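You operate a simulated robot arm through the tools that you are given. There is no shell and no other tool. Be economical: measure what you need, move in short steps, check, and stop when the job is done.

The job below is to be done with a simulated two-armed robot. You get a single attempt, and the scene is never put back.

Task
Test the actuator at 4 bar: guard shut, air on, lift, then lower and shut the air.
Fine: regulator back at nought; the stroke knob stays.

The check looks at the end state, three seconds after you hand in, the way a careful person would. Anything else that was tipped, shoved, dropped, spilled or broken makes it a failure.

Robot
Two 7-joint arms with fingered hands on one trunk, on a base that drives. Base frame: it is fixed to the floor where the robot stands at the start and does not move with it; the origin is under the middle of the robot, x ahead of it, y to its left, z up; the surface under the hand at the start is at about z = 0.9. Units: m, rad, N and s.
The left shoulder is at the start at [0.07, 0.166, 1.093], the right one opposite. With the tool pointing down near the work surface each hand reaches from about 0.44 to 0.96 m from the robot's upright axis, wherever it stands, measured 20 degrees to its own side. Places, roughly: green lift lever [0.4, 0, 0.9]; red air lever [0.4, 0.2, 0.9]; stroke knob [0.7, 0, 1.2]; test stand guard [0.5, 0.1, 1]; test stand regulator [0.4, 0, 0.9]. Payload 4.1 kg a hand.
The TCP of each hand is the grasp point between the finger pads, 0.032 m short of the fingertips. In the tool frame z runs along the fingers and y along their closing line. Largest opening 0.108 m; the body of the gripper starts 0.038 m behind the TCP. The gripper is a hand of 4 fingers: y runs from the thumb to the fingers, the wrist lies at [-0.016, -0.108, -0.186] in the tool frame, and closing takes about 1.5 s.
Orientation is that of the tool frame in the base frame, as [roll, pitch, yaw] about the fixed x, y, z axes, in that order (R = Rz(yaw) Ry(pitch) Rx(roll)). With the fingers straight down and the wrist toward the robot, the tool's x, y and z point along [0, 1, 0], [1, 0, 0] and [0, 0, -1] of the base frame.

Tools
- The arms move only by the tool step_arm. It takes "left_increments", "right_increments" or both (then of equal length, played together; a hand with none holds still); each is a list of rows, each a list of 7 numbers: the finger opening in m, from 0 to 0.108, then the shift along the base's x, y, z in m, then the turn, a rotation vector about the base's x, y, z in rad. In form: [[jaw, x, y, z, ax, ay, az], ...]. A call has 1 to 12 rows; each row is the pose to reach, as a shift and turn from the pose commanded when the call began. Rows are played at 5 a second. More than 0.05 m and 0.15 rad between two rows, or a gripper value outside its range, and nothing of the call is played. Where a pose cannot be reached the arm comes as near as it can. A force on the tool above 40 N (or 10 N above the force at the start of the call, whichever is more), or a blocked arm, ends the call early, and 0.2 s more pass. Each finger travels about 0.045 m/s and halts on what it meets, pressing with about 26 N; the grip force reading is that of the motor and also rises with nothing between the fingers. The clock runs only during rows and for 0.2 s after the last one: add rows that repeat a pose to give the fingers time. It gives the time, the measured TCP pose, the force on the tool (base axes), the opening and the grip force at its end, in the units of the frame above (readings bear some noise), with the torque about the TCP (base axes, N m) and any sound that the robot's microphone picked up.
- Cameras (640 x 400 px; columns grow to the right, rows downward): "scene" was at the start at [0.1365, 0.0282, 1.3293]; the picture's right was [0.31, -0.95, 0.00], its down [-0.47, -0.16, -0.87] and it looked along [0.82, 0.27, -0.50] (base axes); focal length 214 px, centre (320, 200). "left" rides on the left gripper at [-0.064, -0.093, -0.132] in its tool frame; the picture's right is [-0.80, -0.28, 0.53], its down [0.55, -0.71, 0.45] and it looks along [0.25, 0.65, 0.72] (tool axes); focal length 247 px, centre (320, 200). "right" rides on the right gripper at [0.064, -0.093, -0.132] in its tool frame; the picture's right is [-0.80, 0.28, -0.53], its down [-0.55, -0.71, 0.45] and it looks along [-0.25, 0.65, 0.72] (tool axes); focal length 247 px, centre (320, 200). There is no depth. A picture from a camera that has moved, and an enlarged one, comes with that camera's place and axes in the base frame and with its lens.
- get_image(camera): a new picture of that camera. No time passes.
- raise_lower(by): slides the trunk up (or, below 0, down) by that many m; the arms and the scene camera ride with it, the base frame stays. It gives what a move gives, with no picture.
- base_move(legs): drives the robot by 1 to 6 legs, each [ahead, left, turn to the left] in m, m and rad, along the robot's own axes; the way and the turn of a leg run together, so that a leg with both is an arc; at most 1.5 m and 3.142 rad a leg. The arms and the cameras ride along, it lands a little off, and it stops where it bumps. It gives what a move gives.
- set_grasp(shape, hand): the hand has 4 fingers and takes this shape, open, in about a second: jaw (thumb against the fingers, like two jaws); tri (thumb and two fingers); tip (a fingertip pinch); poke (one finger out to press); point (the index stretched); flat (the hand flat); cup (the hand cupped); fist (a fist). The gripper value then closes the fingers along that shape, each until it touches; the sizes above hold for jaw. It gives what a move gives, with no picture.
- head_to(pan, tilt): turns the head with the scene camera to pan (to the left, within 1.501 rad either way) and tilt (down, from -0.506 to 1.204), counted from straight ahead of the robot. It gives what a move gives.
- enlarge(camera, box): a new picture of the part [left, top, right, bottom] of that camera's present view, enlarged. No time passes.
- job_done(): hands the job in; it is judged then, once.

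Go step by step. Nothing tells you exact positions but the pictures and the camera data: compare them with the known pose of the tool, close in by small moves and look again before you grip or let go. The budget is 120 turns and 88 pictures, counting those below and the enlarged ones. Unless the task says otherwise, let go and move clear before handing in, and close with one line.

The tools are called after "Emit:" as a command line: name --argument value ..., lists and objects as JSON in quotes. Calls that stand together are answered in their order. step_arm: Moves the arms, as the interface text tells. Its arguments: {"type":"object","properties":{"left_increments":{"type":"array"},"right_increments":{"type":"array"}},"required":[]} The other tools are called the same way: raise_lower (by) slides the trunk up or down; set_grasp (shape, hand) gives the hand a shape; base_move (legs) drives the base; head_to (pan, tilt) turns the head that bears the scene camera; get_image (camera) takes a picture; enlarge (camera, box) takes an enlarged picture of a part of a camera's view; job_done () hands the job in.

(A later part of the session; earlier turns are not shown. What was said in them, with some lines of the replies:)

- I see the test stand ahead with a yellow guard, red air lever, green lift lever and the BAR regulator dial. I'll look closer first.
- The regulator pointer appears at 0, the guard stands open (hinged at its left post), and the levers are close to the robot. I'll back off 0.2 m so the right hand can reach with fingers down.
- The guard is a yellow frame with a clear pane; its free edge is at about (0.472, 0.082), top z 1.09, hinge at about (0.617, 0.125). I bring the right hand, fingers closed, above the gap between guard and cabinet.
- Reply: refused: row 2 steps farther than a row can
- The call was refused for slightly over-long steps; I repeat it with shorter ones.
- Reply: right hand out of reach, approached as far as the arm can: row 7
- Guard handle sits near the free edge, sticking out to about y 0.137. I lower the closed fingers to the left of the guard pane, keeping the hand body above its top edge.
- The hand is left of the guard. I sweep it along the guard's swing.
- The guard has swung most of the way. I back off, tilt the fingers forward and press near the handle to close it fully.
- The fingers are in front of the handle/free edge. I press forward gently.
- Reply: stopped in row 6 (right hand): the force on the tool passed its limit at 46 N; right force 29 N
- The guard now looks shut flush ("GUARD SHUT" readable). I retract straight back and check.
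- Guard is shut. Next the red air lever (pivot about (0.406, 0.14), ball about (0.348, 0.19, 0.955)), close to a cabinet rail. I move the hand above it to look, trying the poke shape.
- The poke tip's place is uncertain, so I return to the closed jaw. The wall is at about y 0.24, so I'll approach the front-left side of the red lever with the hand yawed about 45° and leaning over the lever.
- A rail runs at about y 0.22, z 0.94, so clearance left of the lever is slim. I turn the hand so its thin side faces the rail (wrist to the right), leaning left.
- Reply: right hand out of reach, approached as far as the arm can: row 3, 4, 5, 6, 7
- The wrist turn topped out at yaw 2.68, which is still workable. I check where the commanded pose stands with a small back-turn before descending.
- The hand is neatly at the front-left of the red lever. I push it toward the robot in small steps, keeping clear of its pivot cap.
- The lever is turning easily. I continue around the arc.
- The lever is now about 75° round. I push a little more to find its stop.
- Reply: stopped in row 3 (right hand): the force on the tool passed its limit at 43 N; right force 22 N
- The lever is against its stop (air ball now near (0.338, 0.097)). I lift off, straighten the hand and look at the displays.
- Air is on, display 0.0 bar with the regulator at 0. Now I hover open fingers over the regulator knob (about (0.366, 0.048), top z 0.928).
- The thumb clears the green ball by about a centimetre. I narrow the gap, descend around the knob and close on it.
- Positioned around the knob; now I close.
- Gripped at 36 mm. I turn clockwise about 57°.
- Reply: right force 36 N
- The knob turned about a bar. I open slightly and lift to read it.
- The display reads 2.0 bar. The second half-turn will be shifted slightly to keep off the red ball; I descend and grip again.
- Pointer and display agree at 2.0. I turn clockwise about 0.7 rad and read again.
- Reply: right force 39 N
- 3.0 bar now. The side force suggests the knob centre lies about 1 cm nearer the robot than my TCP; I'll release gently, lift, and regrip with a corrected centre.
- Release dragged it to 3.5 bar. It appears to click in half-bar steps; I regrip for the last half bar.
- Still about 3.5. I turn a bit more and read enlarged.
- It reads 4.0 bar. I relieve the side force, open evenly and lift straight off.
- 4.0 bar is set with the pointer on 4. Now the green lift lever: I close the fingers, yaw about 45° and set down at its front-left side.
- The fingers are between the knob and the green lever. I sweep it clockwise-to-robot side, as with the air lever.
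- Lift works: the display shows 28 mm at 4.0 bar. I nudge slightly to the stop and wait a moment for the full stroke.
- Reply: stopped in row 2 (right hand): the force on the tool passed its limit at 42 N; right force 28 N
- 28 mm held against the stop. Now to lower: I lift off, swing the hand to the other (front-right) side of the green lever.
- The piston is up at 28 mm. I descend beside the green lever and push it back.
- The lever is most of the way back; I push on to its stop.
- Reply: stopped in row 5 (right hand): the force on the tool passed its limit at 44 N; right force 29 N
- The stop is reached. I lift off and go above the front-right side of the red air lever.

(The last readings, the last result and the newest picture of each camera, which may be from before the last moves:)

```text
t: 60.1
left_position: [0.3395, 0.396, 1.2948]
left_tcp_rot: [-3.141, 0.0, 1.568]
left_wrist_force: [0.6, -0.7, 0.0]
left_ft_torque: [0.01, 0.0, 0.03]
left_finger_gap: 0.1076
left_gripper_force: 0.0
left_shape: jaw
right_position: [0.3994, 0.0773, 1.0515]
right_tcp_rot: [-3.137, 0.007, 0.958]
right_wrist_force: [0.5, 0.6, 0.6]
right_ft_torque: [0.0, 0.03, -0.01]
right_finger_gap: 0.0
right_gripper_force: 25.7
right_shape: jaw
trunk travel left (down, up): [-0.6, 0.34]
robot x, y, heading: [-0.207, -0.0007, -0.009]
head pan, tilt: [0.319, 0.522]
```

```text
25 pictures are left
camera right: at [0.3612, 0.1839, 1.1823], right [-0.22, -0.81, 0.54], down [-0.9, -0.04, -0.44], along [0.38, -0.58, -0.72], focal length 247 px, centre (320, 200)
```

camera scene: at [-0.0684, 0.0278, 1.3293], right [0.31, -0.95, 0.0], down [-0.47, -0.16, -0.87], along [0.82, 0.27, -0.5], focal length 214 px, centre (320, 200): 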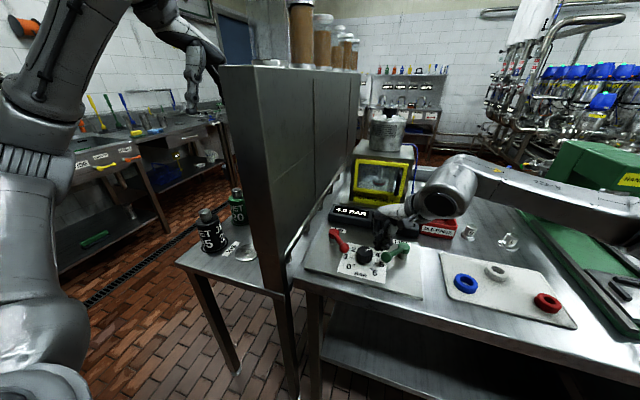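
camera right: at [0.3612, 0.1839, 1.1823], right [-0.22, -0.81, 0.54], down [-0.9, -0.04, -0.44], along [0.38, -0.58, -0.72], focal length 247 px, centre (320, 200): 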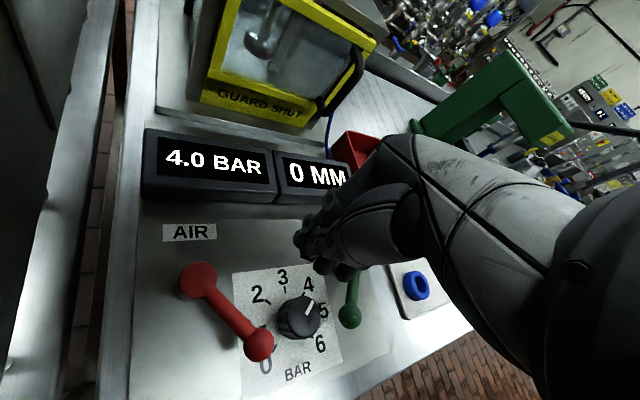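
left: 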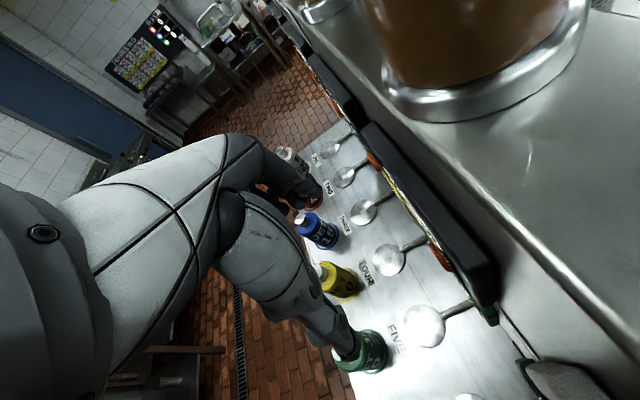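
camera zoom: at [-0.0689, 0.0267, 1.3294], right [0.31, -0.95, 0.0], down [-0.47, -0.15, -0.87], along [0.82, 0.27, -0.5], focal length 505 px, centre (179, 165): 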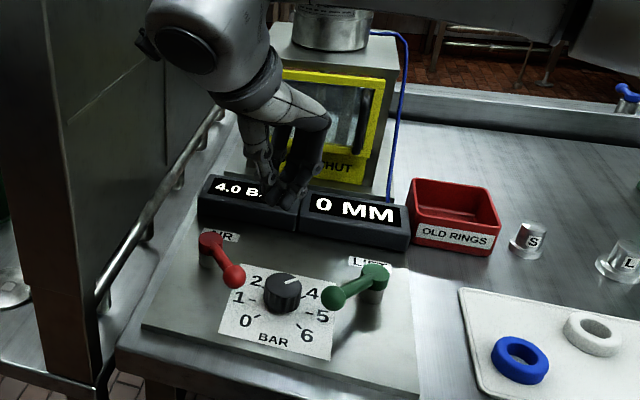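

Lowered: 0 mm, 4.0 bar. I straighten the hand (to keep its camera off the cabinet), descend beside the red lever and push it back to off.

Emit:
step_arm --right_increments '[[0, 0, -0.005, 0, 0, 0, 0.14], [0, -0.004, -0.005, 0, 0, 0, 0.28], [0, -0.009, -0.005, 0, 0, 0, 0.42], [0, -0.009, -0.005, 0, 0, 0, 0.56], [0, -0.009, -0.005, -0.03, 0, 0, 0.613], [0, -0.009, -0.005, -0.06, 0, 0, 0.613], [0, -0.009, -0.005, -0.082, 0, 0, 0.613], [0, -0.009, -0.005, -0.082, 0, 0, 0.613], [0, -0.02, 0.006, -0.082, 0, 0, 0.613], [0, -0.032, 0.016, -0.082, 0, 0, 0.613], [0, -0.036, 0.026, -0.082, 0, 0, 0.613]]'

Emit:
enlarge --camera "scene" --box '[310, 130, 450, 300]'

```text
t: 62.5
left_position: [0.3396, 0.3957, 1.2952]
left_tcp_rot: [3.14, 0.0, 1.568]
left_wrist_force: [0.2, 0.3, 0.8]
left_ft_torque: [0.01, -0.01, 0.01]
left_finger_gap: 0.1075
left_gripper_force: 0.0
left_shape: jaw
right_position: [0.361, 0.1051, 0.9692]
right_tcp_rot: [-3.136, 0.008, 1.57]
right_wrist_force: [-0.4, -1.0, -1.0]
right_ft_torque: [-0.02, 0.02, -0.03]
right_finger_gap: 0.0001
right_gripper_force: 26.2
right_shape: jaw
trunk travel left (down, up): [-0.6, 0.34]
robot x, y, heading: [-0.2081, 0.0022, -0.001]
head pan, tilt: [0.319, 0.522]
```

```text
2.35 times, centred on (380, 215) of scene
camera zoom: at [-0.069, 0.0276, 1.3293], right [0.31, -0.95, 0.0], down [-0.47, -0.16, -0.87], along [0.82, 0.27, -0.5], focal length 505 px, centre (179, 165)
```

zoom: 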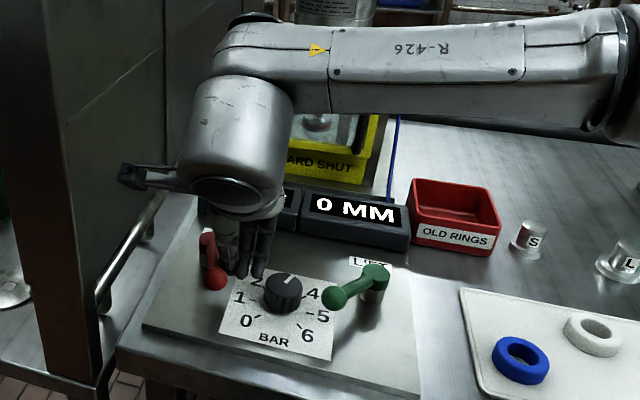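

The lever is moving. I continue to its off stop.

Emit:
step_arm --right_increments '[[0, 0, 0.011, 0, 0, 0, 0], [0, 0, 0.0215, 0, 0, 0, 0], [0, 0.001, 0.03, 0, 0, 0, 0], [0, 0.003, 0.038, 0, 0, 0, 0], [0, 0.003, 0.045, 0, 0, 0, 0], [0, 0.003, 0.052, 0, 0, 0, 0], [0, 0.004, 0.058, 0, 0, 0, 0], [0, 0.005, 0.064, 0, 0, 0, 0]]'

Emit:
enlarge --camera "scene" --box '[290, 150, 430, 300]'

```text
t: 64.0
left_position: [0.3387, 0.3925, 1.2955]
left_tcp_rot: [3.141, 0.001, 1.566]
left_wrist_force: [0.0, 0.9, -0.9]
left_ft_torque: [-0.07, -0.03, -0.03]
left_finger_gap: 0.1075
left_gripper_force: 0.1
left_shape: jaw
right_position: [0.3627, 0.1507, 0.9677]
right_tcp_rot: [-3.132, 0.021, 1.563]
right_wrist_force: [-12.5, -22.3, -0.9]
right_ft_torque: [-0.53, 0.36, 0.01]
right_finger_gap: 0.0
right_gripper_force: 26.7
right_shape: jaw
trunk travel left (down, up): [-0.6, 0.34]
robot x, y, heading: [-0.2053, 0.0003, -0.01]
head pan, tilt: [0.319, 0.522]
stopped in row 7 (right hand): the force on the tool passed its limit at 43 N (the readings are from after the stop); the commanded pose is now the measured one
```

```text
2.67 times, centred on (360, 225) of scene
camera zoom: at [-0.0714, 0.0248, 1.3297], right [0.31, -0.95, 0.0], down [-0.47, -0.15, -0.87], along [0.83, 0.27, -0.5], focal length 572 px, centre (213, 133)
```

zoom: 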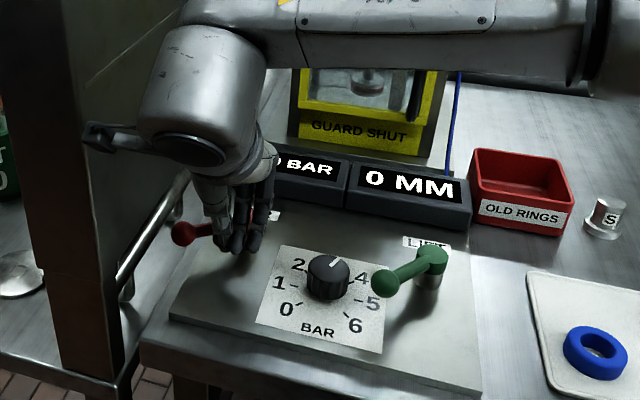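

The red lever is back at its off stop. I lift, and go back above the regulator knob with the hand turned clockwise for a long counter-clockwise turn.

Emit:
step_arm --right_increments '[[0, 0, -0.012, 0, 0, 0, 0], [0, 0, -0.012, 0.045, 0, 0, 0], [0, 0, -0.03, 0.08, 0, 0, -0.14], [0.02, 0, -0.06, 0.08, 0, 0, -0.28], [0.04, 0, -0.09, 0.08, 0, 0, -0.42], [0.056, 0, -0.103, 0.08, 0, 0, -0.56], [0.056, 0, -0.103, 0.08, 0, 0, -0.7], [0.056, 0, -0.103, 0.08, 0, 0, -0.84], [0.056, 0, -0.103, 0.05, 0, 0, -0.94], [0.056, 0, -0.103, 0.04, 0, 0, -0.94]]'

Emit:
enlarge --camera "right" --box '[140, 60, 400, 390]'

Emit:
enlarge --camera "scene" --box '[300, 180, 420, 300]'

```text
t: 66.2
left_position: [0.3384, 0.3946, 1.2945]
left_tcp_rot: [-3.141, 0.002, 1.567]
left_wrist_force: [0.2, 0.0, -0.4]
left_ft_torque: [-0.01, -0.01, 0.01]
left_finger_gap: 0.1077
left_gripper_force: 0.2
left_shape: jaw
right_position: [0.3645, 0.0523, 1.0056]
right_tcp_rot: [-3.134, 0.015, 0.621]
right_wrist_force: [-0.7, -0.4, 1.7]
right_ft_torque: [0.0, -0.01, 0.0]
right_finger_gap: 0.0556
right_gripper_force: 0.0
right_shape: jaw
trunk travel left (down, up): [-0.6, 0.34]
robot x, y, heading: [-0.2041, -0.002, -0.005]
head pan, tilt: [0.319, 0.522]
```

```text
1.21 times, centred on (270, 225) of right
camera zoom: at [0.3647, 0.1653, 1.1377], right [-0.47, -0.69, 0.54], down [-0.87, 0.25, -0.43], along [0.16, -0.68, -0.72], focal length 299 px, centre (381, 170)
```

zoom: 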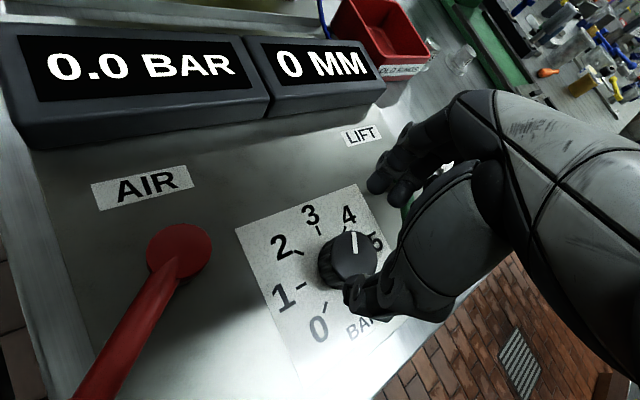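

```text
3.33 times, centred on (360, 240) of scene
camera zoom: at [-0.0695, 0.0265, 1.3294], right [0.31, -0.95, 0.0], down [-0.47, -0.15, -0.87], along [0.82, 0.27, -0.5], focal length 715 px, centre (187, 67)
```

zoom: 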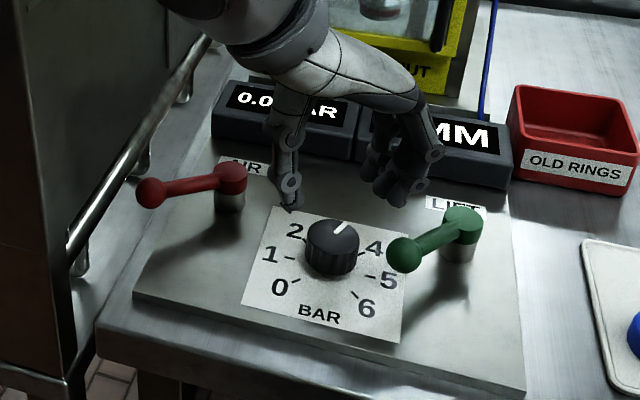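

Air is off (0.0 bar, 0 mm) and the knob sits near 4. I descend and grip the knob.

Emit:
step_arm --right_increments '[[0.056, 0, 0, -0.02, 0, 0, 0], [0.056, 0, 0, -0.04, 0, 0, 0], [0.056, 0, 0, -0.061, 0, 0, 0], [0.045, 0, 0, -0.061, 0, 0, 0], [0.035, 0, 0, -0.061, 0, 0, 0], [0.025, 0, 0, -0.061, 0, 0, 0], [0.02, 0, 0, -0.061, 0, 0, 0], [0.02, 0, 0, -0.061, 0, 0, 0]]'

Emit:
enlarge --camera "scene" --box '[300, 180, 420, 300]'

```text
t: 68.0
left_position: [0.3393, 0.3948, 1.2945]
left_tcp_rot: [-3.141, 0.001, 1.566]
left_wrist_force: [-0.9, -0.4, -0.4]
left_ft_torque: [-0.05, 0.01, 0.0]
left_finger_gap: 0.1074
left_gripper_force: 0.0
left_shape: jaw
right_position: [0.3653, 0.0525, 0.9455]
right_tcp_rot: [-3.133, 0.017, 0.626]
right_wrist_force: [1.4, 2.6, -2.7]
right_ft_torque: [0.07, -0.03, 0.0]
right_finger_gap: 0.0276
right_gripper_force: 26.7
right_shape: jaw
trunk travel left (down, up): [-0.6, 0.34]
robot x, y, heading: [-0.2066, 0.001, -0.001]
head pan, tilt: [0.319, 0.522]
```

```text
3.33 times, centred on (360, 240) of scene
camera zoom: at [-0.0686, 0.0271, 1.3292], right [0.31, -0.95, 0.0], down [-0.47, -0.15, -0.87], along [0.82, 0.27, -0.5], focal length 715 px, centre (187, 67)
```

zoom: 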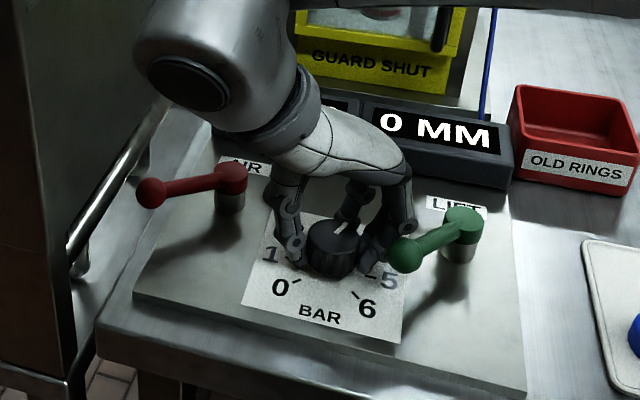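

Gripped. I turn counter-clockwise.

Emit:
step_arm --right_increments '[[0.015, 0, 0, 0, 0, 0, 0.14], [0.015, 0, 0, 0, 0, 0, 0.28], [0.015, 0, 0, 0, 0, 0, 0.42], [0.015, 0, 0, 0, 0, 0, 0.56], [0.015, 0, 0, 0, 0, 0, 0.7], [0.015, 0, 0, 0, 0, 0, 0.84], [0.015, 0, 0, 0, 0, 0, 0.98], [0.015, 0, 0, 0, 0, 0, 1.12], [0.015, 0, 0, 0, 0, 0, 1.12]]'

Emit:
enlarge --camera "scene" --box '[300, 180, 420, 300]'

```text
t: 69.7
left_position: [0.3372, 0.3967, 1.294]
left_tcp_rot: [3.141, 0.001, 1.568]
left_wrist_force: [1.2, -0.5, 0.2]
left_ft_torque: [0.02, 0.01, 0.02]
left_finger_gap: 0.1077
left_gripper_force: 0.1
left_shape: jaw
right_position: [0.3594, 0.0586, 0.9456]
right_tcp_rot: [-3.126, 0.01, 1.597]
right_wrist_force: [-10.1, 18.6, -0.2]
right_ft_torque: [0.4, 0.35, -0.23]
right_finger_gap: 0.0277
right_gripper_force: 26.5
right_shape: jaw
trunk travel left (down, up): [-0.6, 0.34]
robot x, y, heading: [-0.2043, -0.002, -0.004]
head pan, tilt: [0.319, 0.522]
stopped in row 8 (right hand): the force on the tool passed its limit at 41 N (the readings are from after the stop); the commanded pose is now the measured one
```

```text
3.33 times, centred on (360, 240) of scene
camera zoom: at [-0.0703, 0.028, 1.3296], right [0.31, -0.95, 0.0], down [-0.47, -0.16, -0.87], along [0.82, 0.27, -0.5], focal length 715 px, centre (187, 67)
```

zoom: 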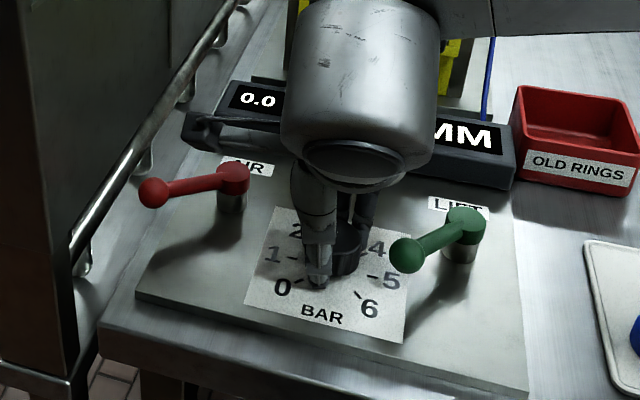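

The knob's centre seems nearer x 0.355. I relieve, release, lift, and turn the hand back for another bite.

Emit:
step_arm --right_increments '[[0.025, -0.002, 0.003, 0, 0, 0, 0], [0.04, -0.002, 0.003, 0, 0, 0, 0], [0.05, -0.003, 0, 0, 0, 0, 0], [0.056, -0.003, -0.004, 0, 0, 0, 0], [0.056, -0.003, -0.004, 0.025, 0, 0, 0], [0.056, -0.003, -0.004, 0.055, 0, 0, -0.14], [0.056, -0.003, -0.008, 0.055, 0, 0, -0.28], [0.056, -0.003, -0.008, 0.055, 0, 0, -0.42], [0.056, -0.003, -0.008, 0.055, 0, 0, -0.56], [0.056, -0.003, -0.008, 0.055, 0, 0, -0.7], [0.056, -0.003, -0.008, 0.055, 0, 0, -0.84], [0.056, -0.003, -0.008, 0.055, 0, 0, -0.95]]'

Emit:
enlarge --camera "scene" --box '[300, 180, 420, 300]'

```text
t: 72.3
left_position: [0.3386, 0.3959, 1.2944]
left_tcp_rot: [-3.141, 0.0, 1.568]
left_wrist_force: [-0.7, 0.5, -0.7]
left_ft_torque: [0.02, -0.01, -0.01]
left_finger_gap: 0.1076
left_gripper_force: 0.1
left_shape: jaw
right_position: [0.3595, 0.0452, 0.9999]
right_tcp_rot: [-3.131, 0.014, 0.638]
right_wrist_force: [-0.3, -0.3, 0.0]
right_ft_torque: [0.01, -0.01, -0.01]
right_finger_gap: 0.0556
right_gripper_force: 0.1
right_shape: jaw
trunk travel left (down, up): [-0.6, 0.34]
robot x, y, heading: [-0.206, -0.0009, -0.006]
head pan, tilt: [0.319, 0.522]
```

```text
3.33 times, centred on (360, 240) of scene
camera zoom: at [-0.0692, 0.0273, 1.3293], right [0.31, -0.95, 0.0], down [-0.47, -0.15, -0.87], along [0.82, 0.27, -0.5], focal length 715 px, centre (187, 67)
```

zoom: 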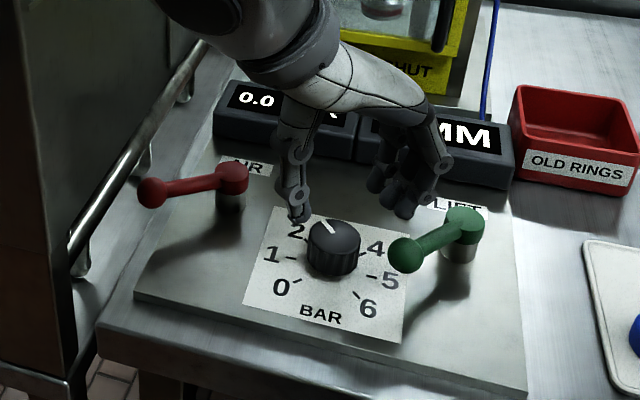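

The pointer is near 2.5. I regrip with the corrected centre and turn on.

Emit:
step_arm --right_increments '[[0.056, -0.003, 0.003, -0.025, 0, 0, 0], [0.056, -0.003, 0.003, -0.054, 0, 0, 0], [0.045, -0.003, 0.003, -0.054, 0, 0, 0], [0.035, -0.003, 0.003, -0.054, 0, 0, 0], [0.025, -0.003, 0.003, -0.054, 0, 0, 0], [0.015, -0.003, 0.003, -0.054, 0, 0, 0], [0.015, -0.003, 0.003, -0.054, 0, 0, 0]]'

Emit:
step_arm --right_increments '[[0.015, 0, 0, 0, 0, 0, 0.14], [0.015, 0, 0, 0, 0, 0, 0.28], [0.015, 0, 0, 0, 0, 0, 0.42], [0.015, 0, 0, 0, 0, 0, 0.56], [0.015, 0, 0, 0, 0, 0, 0.7], [0.015, 0, 0, 0, 0, 0, 0.84], [0.015, 0, 0, 0, 0, 0, 0.98], [0.015, 0, 0, 0, 0, 0, 1.12], [0.015, 0, 0, 0, 0, 0, 1.24], [0.015, 0, 0, 0, 0, 0, 1.24]]'

```text
t: 73.9
left_position: [0.3398, 0.3962, 1.2958]
left_tcp_rot: [-3.14, 0.003, 1.568]
left_wrist_force: [0.5, -0.1, -0.2]
left_ft_torque: [-0.02, 0.02, 0.0]
left_finger_gap: 0.1075
left_gripper_force: 0.1
left_shape: jaw
right_position: [0.3581, 0.0497, 0.9455]
right_tcp_rot: [-3.13, 0.016, 0.643]
right_wrist_force: [-1.3, 1.3, -3.6]
right_ft_torque: [0.02, 0.03, 0.04]
right_finger_gap: 0.0326
right_gripper_force: 26.4
right_shape: jaw
trunk travel left (down, up): [-0.6, 0.34]
robot x, y, heading: [-0.2061, 0.0004, -0.003]
head pan, tilt: [0.319, 0.522]
```

```text
t: 76.1
left_position: [0.3376, 0.3981, 1.2952]
left_tcp_rot: [3.141, 0.001, 1.569]
left_wrist_force: [1.0, -0.7, -0.6]
left_ft_torque: [-0.07, 0.01, 0.01]
left_finger_gap: 0.1077
left_gripper_force: 0.0
left_shape: jaw
right_position: [0.3546, 0.0497, 0.946]
right_tcp_rot: [-3.131, 0.015, 1.884]
right_wrist_force: [-14.8, 5.1, -4.9]
right_ft_torque: [0.09, 0.37, -0.06]
right_finger_gap: 0.0318
right_gripper_force: 26.1
right_shape: jaw
trunk travel left (down, up): [-0.6, 0.34]
robot x, y, heading: [-0.2044, -0.0001, -0.003]
head pan, tilt: [0.319, 0.522]
```

Smoother this time. I release, lift and look.

Emit:
step_arm --right_increments '[[0.025, -0.002, 0.001, 0, 0, 0, 0], [0.04, -0.002, 0.001, 0, 0, 0, 0], [0.05, -0.001, 0.001, 0, 0, 0, 0], [0.056, -0.001, 0.001, 0, 0, 0, 0], [0.056, -0.001, 0.001, 0.025, 0, 0, 0], [0.056, -0.001, 0.001, 0.055, 0, 0, -0.14], [0.056, -0.001, 0.001, 0.055, 0, 0, -0.28], [0.056, -0.001, 0.001, 0.055, 0, 0, -0.42], [0.056, -0.001, 0.001, 0.055, 0, 0, -0.56], [0.056, -0.001, 0.001, 0.055, 0, 0, -0.7], [0.056, -0.001, 0.001, 0.055, 0, 0, -0.84], [0.056, -0.001, 0.001, 0.055, 0, 0, -0.98]]'

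Emit:
enlarge --camera "scene" --box '[300, 180, 420, 300]'

```text
t: 78.7
left_position: [0.3389, 0.3964, 1.2938]
left_tcp_rot: [-3.14, 0.001, 1.57]
left_wrist_force: [0.5, -0.1, -0.8]
left_ft_torque: [-0.02, 0.02, -0.01]
left_finger_gap: 0.1075
left_gripper_force: 0.0
left_shape: jaw
right_position: [0.3552, 0.0486, 1.0007]
right_tcp_rot: [-3.132, 0.016, 0.9]
right_wrist_force: [-0.6, 0.4, -0.7]
right_ft_torque: [-0.01, 0.05, -0.01]
right_finger_gap: 0.0555
right_gripper_force: 0.1
right_shape: jaw
trunk travel left (down, up): [-0.6, 0.34]
robot x, y, heading: [-0.2091, -0.0044, 0.0]
head pan, tilt: [0.319, 0.522]
```

```text
3.33 times, centred on (360, 240) of scene
camera zoom: at [-0.0692, 0.0277, 1.3293], right [0.31, -0.95, 0.0], down [-0.47, -0.16, -0.87], along [0.82, 0.27, -0.5], focal length 715 px, centre (187, 67)
```

zoom: 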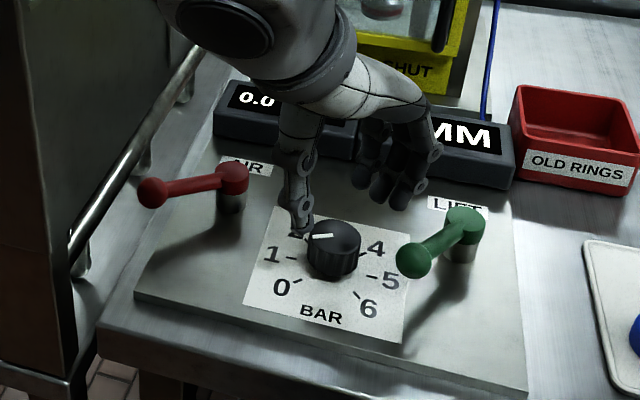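

The pointer is near 1.4; the green lever's ball was brushed a few degrees, which I'll set right afterwards. Another bite, ending at a smaller hand angle.

Emit:
step_arm --right_increments '[[0.056, 0.002, 0, 0, 0, 0, -0.13], [0.056, 0.002, 0, -0.025, 0, 0, -0.27], [0.056, 0.002, 0, -0.058, 0, 0, -0.3], [0.045, 0.002, 0, -0.058, 0, 0, -0.3], [0.035, 0.002, 0, -0.058, 0, 0, -0.3], [0.025, 0.002, 0, -0.058, 0, 0, -0.3], [0.01, 0.002, 0, -0.058, 0, 0, -0.3], [0.01, 0.002, 0, -0.058, 0, 0, -0.3]]'

Emit:
step_arm --right_increments '[[0.01, 0, 0, 0, 0, 0, 0.12], [0.01, 0, 0, 0, 0, 0, 0.24], [0.01, 0, 0, 0, 0, 0, 0.36], [0.01, 0, 0, 0, 0, 0, 0.48], [0.01, 0, 0, 0, 0, 0, 0.6], [0.01, 0, 0, 0, 0, 0, 0.72], [0.01, -0.001, 0, 0, 0, 0, 0.84], [0.01, -0.001, 0, 0, 0, 0, 0.96], [0.01, -0.002, 0, 0, 0, 0, 1.08], [0.01, -0.002, 0, 0, 0, 0, 1.08]]'

Emit:
enlarge --camera "right" --box '[180, 130, 400, 350]'

```text
t: 80.5
left_position: [0.3388, 0.3963, 1.2943]
left_tcp_rot: [3.14, 0.002, 1.568]
left_wrist_force: [0.4, 0.6, 0.2]
left_ft_torque: [0.02, -0.02, -0.02]
left_finger_gap: 0.1076
left_gripper_force: 0.1
left_shape: jaw
right_position: [0.3594, 0.051, 0.9448]
right_tcp_rot: [-3.132, 0.015, 0.602]
right_wrist_force: [-1.2, 2.6, -3.6]
right_ft_torque: [0.1, 0.05, 0.01]
right_finger_gap: 0.0319
right_gripper_force: 26.1
right_shape: jaw
trunk travel left (down, up): [-0.6, 0.34]
robot x, y, heading: [-0.2055, -0.0035, -0.005]
head pan, tilt: [0.319, 0.522]
```

```text
t: 82.5
left_position: [0.3372, 0.3984, 1.2944]
left_tcp_rot: [3.141, 0.003, 1.569]
left_wrist_force: [-0.3, -0.6, 0.6]
left_ft_torque: [0.04, 0.02, 0.02]
left_finger_gap: 0.1075
left_gripper_force: 0.1
left_shape: jaw
right_position: [0.3523, 0.0563, 0.944]
right_tcp_rot: [-3.128, 0.005, 1.679]
right_wrist_force: [-9.3, 22.9, 0.8]
right_ft_torque: [0.49, 0.14, -0.76]
right_finger_gap: 0.031
right_gripper_force: 25.6
right_shape: jaw
trunk travel left (down, up): [-0.6, 0.34]
robot x, y, heading: [-0.2038, -0.0007, -0.002]
head pan, tilt: [0.319, 0.522]
stopped in row 10 (right hand): the force on the tool passed its limit at 41 N (the readings are from after the stop); the commanded pose is now the measured one
```

```text
1.82 times, centred on (290, 240) of right
camera zoom: at [0.2544, 0.1118, 1.0763], right [0.37, -0.76, 0.53], down [-0.65, -0.63, -0.43], along [0.66, -0.18, -0.73], focal length 449 px, centre (374, 127)
```

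zoom: 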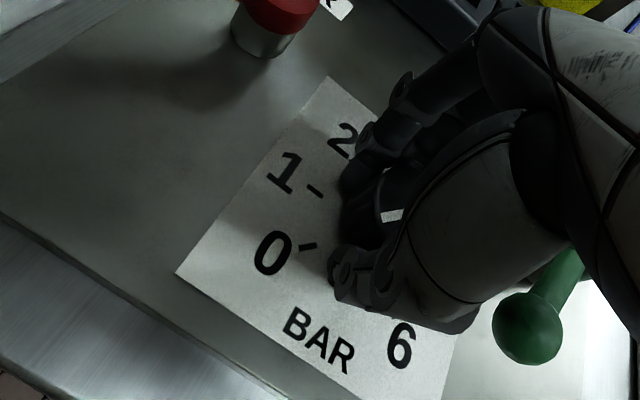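

The torque suggests the knob hit its zero stop, and the pointer lies parallel to the 0 tick. I release and lift.

Emit:
step_arm --right_increments '[[0.025, -0.001, 0.002, 0, 0, 0, 0], [0.04, -0.001, 0.0, 0, 0, 0, 0], [0.05, 0, -0.003, 0, 0, 0, 0], [0.055, 0, -0.004, 0, 0, 0, 0], [0.055, 0, -0.004, 0.03, 0, 0, 0], [0.055, 0, -0.004, 0.07, 0, 0, 0], [0.055, 0.03, -0.004, 0.11, 0, 0, 0], [0.055, 0.06, -0.01, 0.11, 0, 0, 0]]'

Emit:
enlarge --camera "scene" --box '[310, 200, 410, 300]'

```text
t: 84.3
left_position: [0.3395, 0.3948, 1.294]
left_tcp_rot: [-3.139, 0.001, 1.569]
left_wrist_force: [0.5, -0.8, 0.1]
left_ft_torque: [0.02, 0.01, 0.0]
left_finger_gap: 0.1074
left_gripper_force: 0.0
left_shape: jaw
right_position: [0.4161, 0.0417, 1.0531]
right_tcp_rot: [-3.127, 0.01, 1.675]
right_wrist_force: [0.4, 0.1, -0.1]
right_ft_torque: [0.02, 0.02, -0.02]
right_finger_gap: 0.0548
right_gripper_force: 0.1
right_shape: jaw
trunk travel left (down, up): [-0.6, 0.34]
robot x, y, heading: [-0.2085, 0.002, -0.004]
head pan, tilt: [0.319, 0.522]
```

```text
4.00 times, centred on (360, 250) of scene
camera zoom: at [-0.0683, 0.0267, 1.3292], right [0.31, -0.95, 0.0], down [-0.48, -0.15, -0.87], along [0.82, 0.27, -0.5], focal length 858 px, centre (160, 0)
```

zoom: 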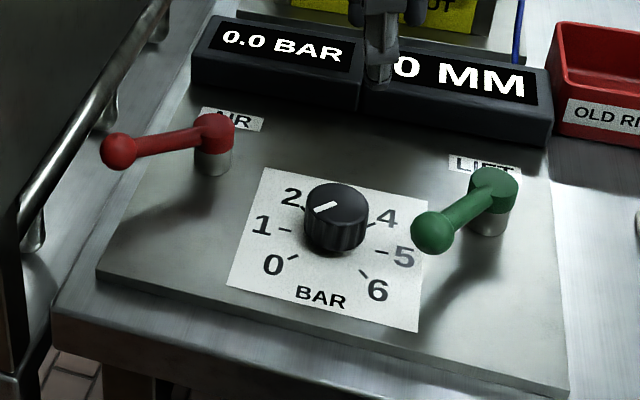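

The pointer looks at or very near 0. I zoom in tightly to judge it and the green lever.

Emit:
enlarge --camera "scene" --box '[345, 240, 385, 275]'

```text
11.43 times, centred on (365, 258) of scene
camera zoom: at [-0.0683, 0.0267, 1.3292], right [0.31, -0.95, 0.0], down [-0.48, -0.15, -0.87], along [0.82, 0.27, -0.5], focal length 2451 px, centre (-194, -457)
```

zoom: 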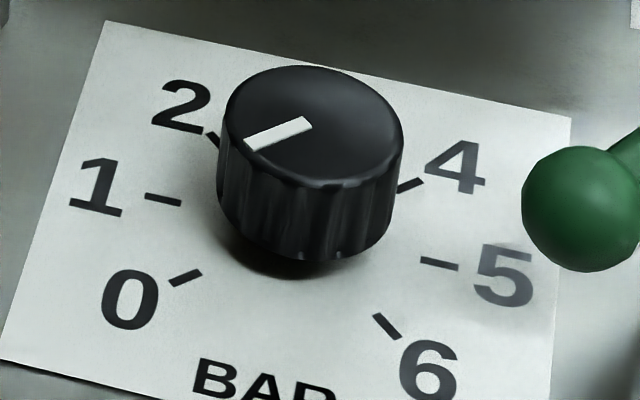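

The regulator is at 0. Now I re-seat the green lever: over to its right side, fingers closed, same hand angle as before.

Emit:
step_arm --right_increments '[[0.04, -0.01, -0.03, 0, 0, 0, -0.14], [0.02, -0.025, -0.065, 0, 0, 0, -0.28], [0, -0.04, -0.095, 0, 0, 0, -0.42], [0, -0.055, -0.117, 0, 0, 0, -0.56], [0, -0.063, -0.117, 0, 0, 0, -0.7], [0, -0.065, -0.117, -0.03, 0, 0, -0.72], [0, -0.065, -0.117, -0.06, 0, 0, -0.72], [0, -0.065, -0.117, -0.086, 0, 0, -0.72], [0, -0.065, -0.117, -0.086, 0, 0, -0.72]]'

Emit:
enlarge --camera "scene" --box '[320, 190, 440, 310]'

```text
t: 86.3
left_position: [0.3388, 0.3954, 1.2948]
left_tcp_rot: [-3.142, 0.0, 1.569]
left_wrist_force: [0.4, 0.9, 0.4]
left_ft_torque: [-0.01, -0.01, -0.02]
left_finger_gap: 0.1075
left_gripper_force: 0.0
left_shape: jaw
right_position: [0.3497, -0.0765, 0.9672]
right_tcp_rot: [-3.129, 0.012, 0.953]
right_wrist_force: [0.5, 0.2, -0.2]
right_ft_torque: [0.01, -0.04, -0.01]
right_finger_gap: 0.0
right_gripper_force: 26.4
right_shape: jaw
trunk travel left (down, up): [-0.6, 0.34]
robot x, y, heading: [-0.2033, 0.0, -0.004]
head pan, tilt: [0.319, 0.522]
```

```text
3.33 times, centred on (380, 250) of scene
camera zoom: at [-0.0699, 0.0271, 1.3294], right [0.31, -0.95, 0.0], down [-0.47, -0.15, -0.87], along [0.82, 0.27, -0.5], focal length 715 px, centre (120, 33)
```

zoom: 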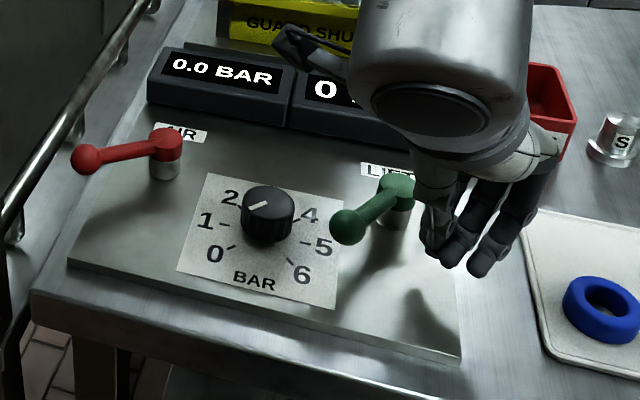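

Emit:
step_arm --right_increments '[[0, 0, 0.015, 0, 0, 0, 0], [0, 0, 0.025, 0, 0, 0, 0], [0, 0, 0.032, 0, 0, 0, 0], [0, 0.002, 0.038, 0, 0, 0, 0], [0, 0.004, 0.044, 0, 0, 0, 0], [0, 0.006, 0.049, 0, 0, 0, 0]]'

Emit:
step_arm --right_increments '[[0, 0, -0.015, 0, 0, 0, 0], [0, 0, -0.02, 0.03, 0, 0, 0], [0, 0, -0.02, 0.08, 0, 0, 0], [0, 0, -0.06, 0.12, 0, 0, 0.14], [0, 0, -0.1, 0.16, 0, 0, 0.28], [0, 0, -0.13, 0.2, 0, 0, 0.42], [0, 0, -0.15, 0.24, 0, 0, 0.56], [0, 0, -0.15, 0.24, 0, 0, 0.6]]'

Emit:
enlarge --camera "scene" --box '[300, 130, 440, 300]'

```text
t: 87.8
left_position: [0.3374, 0.3913, 1.2957]
left_tcp_rot: [3.139, -0.003, 1.566]
left_wrist_force: [-0.1, -0.2, -0.3]
left_ft_torque: [-0.03, -0.01, 0.01]
left_finger_gap: 0.1075
left_gripper_force: 0.0
left_shape: jaw
right_position: [0.352, -0.0369, 0.9676]
right_tcp_rot: [-3.131, 0.022, 0.942]
right_wrist_force: [-14.6, -24.6, 4.6]
right_ft_torque: [-0.51, 0.25, -0.27]
right_finger_gap: 0.0
right_gripper_force: 26.1
right_shape: jaw
trunk travel left (down, up): [-0.6, 0.34]
robot x, y, heading: [-0.2053, -0.0029, -0.007]
head pan, tilt: [0.319, 0.522]
stopped in row 6 (right hand): the force on the tool passed its limit at 40 N (the readings are from after the stop); the commanded pose is now the measured one
```

```text
refused: row 4 steps farther than a row can; nothing moved
```

```text
2.35 times, centred on (370, 215) of scene
camera zoom: at [-0.0721, 0.0236, 1.3298], right [0.31, -0.95, 0.0], down [-0.47, -0.15, -0.87], along [0.83, 0.27, -0.5], focal length 505 px, centre (202, 165)
```

zoom: 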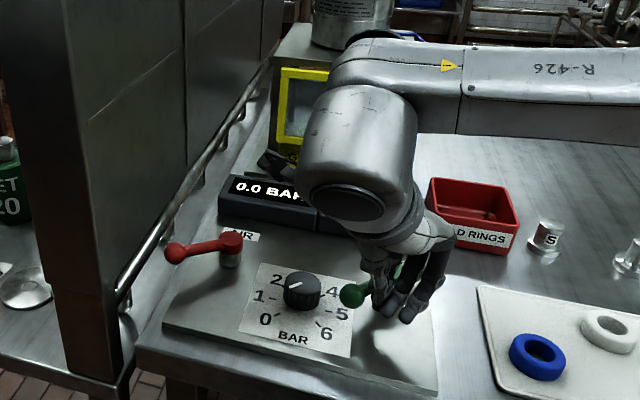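

The lever hit its stop. I retract with shorter steps.

Emit:
step_arm --right_increments '[[0, 0, -0.015, 0, 0, 0, 0], [0, 0, -0.02, 0.03, 0, 0, 0], [0, 0, -0.02, 0.075, 0, 0, 0], [0, 0, -0.045, 0.11, 0, 0, 0.14], [0, 0, -0.07, 0.145, 0, 0, 0.28], [0, 0, -0.095, 0.18, 0, 0, 0.42], [0, 0, -0.12, 0.215, 0, 0, 0.56], [0, 0, -0.14, 0.24, 0, 0, 0.6], [0, 0, -0.14, 0.24, 0, 0, 0.6]]'

Emit:
enlarge --camera "scene" --box '[300, 130, 440, 300]'

Emit:
get_image --camera "scene"

Emit:
enlarge --camera "scene" --box '[360, 110, 410, 150]'

```text
t: 89.8
left_position: [0.3384, 0.3943, 1.2934]
left_tcp_rot: [3.141, 0.002, 1.567]
left_wrist_force: [-0.3, -1.0, 0.1]
left_ft_torque: [-0.04, -0.01, 0.02]
left_finger_gap: 0.1077
left_gripper_force: 0.0
left_shape: jaw
right_position: [0.3523, -0.169, 1.2047]
right_tcp_rot: [-3.128, 0.018, 1.548]
right_wrist_force: [0.2, 0.8, 0.0]
right_ft_torque: [0.01, 0.0, 0.02]
right_finger_gap: 0.0
right_gripper_force: 27.0
right_shape: jaw
trunk travel left (down, up): [-0.6, 0.34]
robot x, y, heading: [-0.2069, -0.0047, -0.001]
head pan, tilt: [0.319, 0.522]
```

```text
2.35 times, centred on (370, 215) of scene
camera zoom: at [-0.0694, 0.0268, 1.3293], right [0.31, -0.95, 0.0], down [-0.47, -0.15, -0.87], along [0.82, 0.27, -0.5], focal length 505 px, centre (202, 165)
```

zoom: 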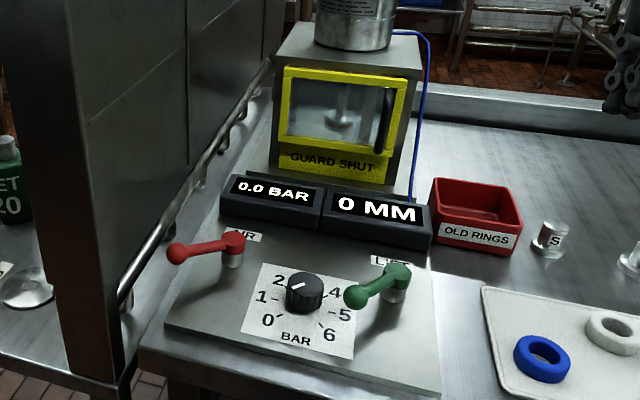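

```text
10 pictures are left
camera scene: at [-0.0694, 0.0268, 1.3293], right [0.31, -0.95, 0.0], down [-0.47, -0.15, -0.87], along [0.82, 0.27, -0.5], focal length 214 px, centre (320, 200)
```

scene: 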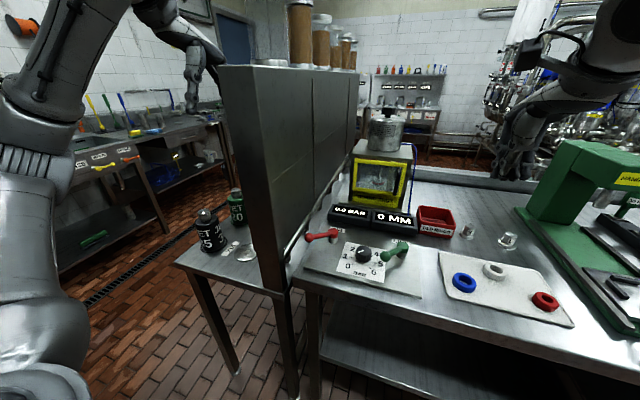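

```text
10.00 times, centred on (385, 130) of scene
camera zoom: at [-0.0694, 0.0268, 1.3293], right [0.31, -0.95, 0.0], down [-0.47, -0.15, -0.87], along [0.82, 0.27, -0.5], focal length 2145 px, centre (-330, 900)
```

zoom: 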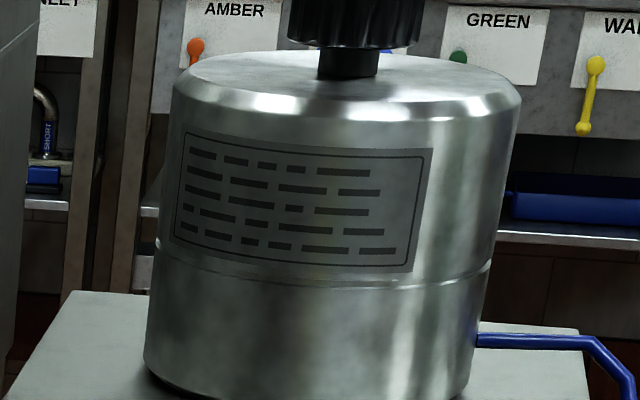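

All looks reset: guard shut, both levers off, 0.0 bar, 0 mm. One last close check of the knob pointer.

Emit:
enlarge --camera "scene" --box '[345, 240, 385, 275]'

```text
11.43 times, centred on (365, 258) of scene
camera zoom: at [-0.0694, 0.0268, 1.3293], right [0.31, -0.95, 0.0], down [-0.47, -0.15, -0.87], along [0.82, 0.27, -0.5], focal length 2451 px, centre (-194, -457)
```

zoom: 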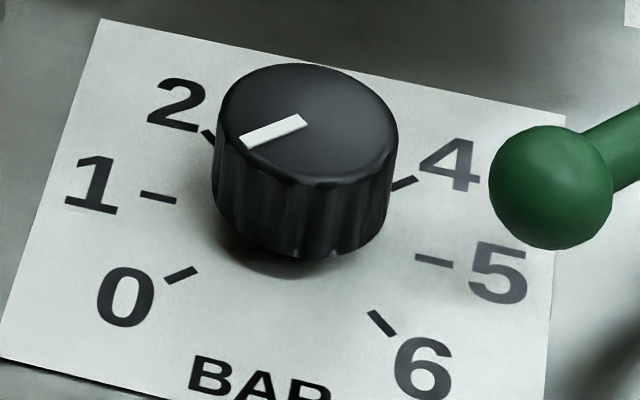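

The pointer lines up with the 0 tick and the hand is clear, so I hand in.

Emit:
job_done

```text
The job is handed in.
```

The actuator was tested at 4.0 bar: with the guard shut it lifted to 28 mm, then went back down to 0 mm. The air is shut, the regulator is back at nought, and I never touched the stroke knob. I brushed the lift lever a few degrees while turning the regulator down, with the air already off, and pushed it back to its stop.
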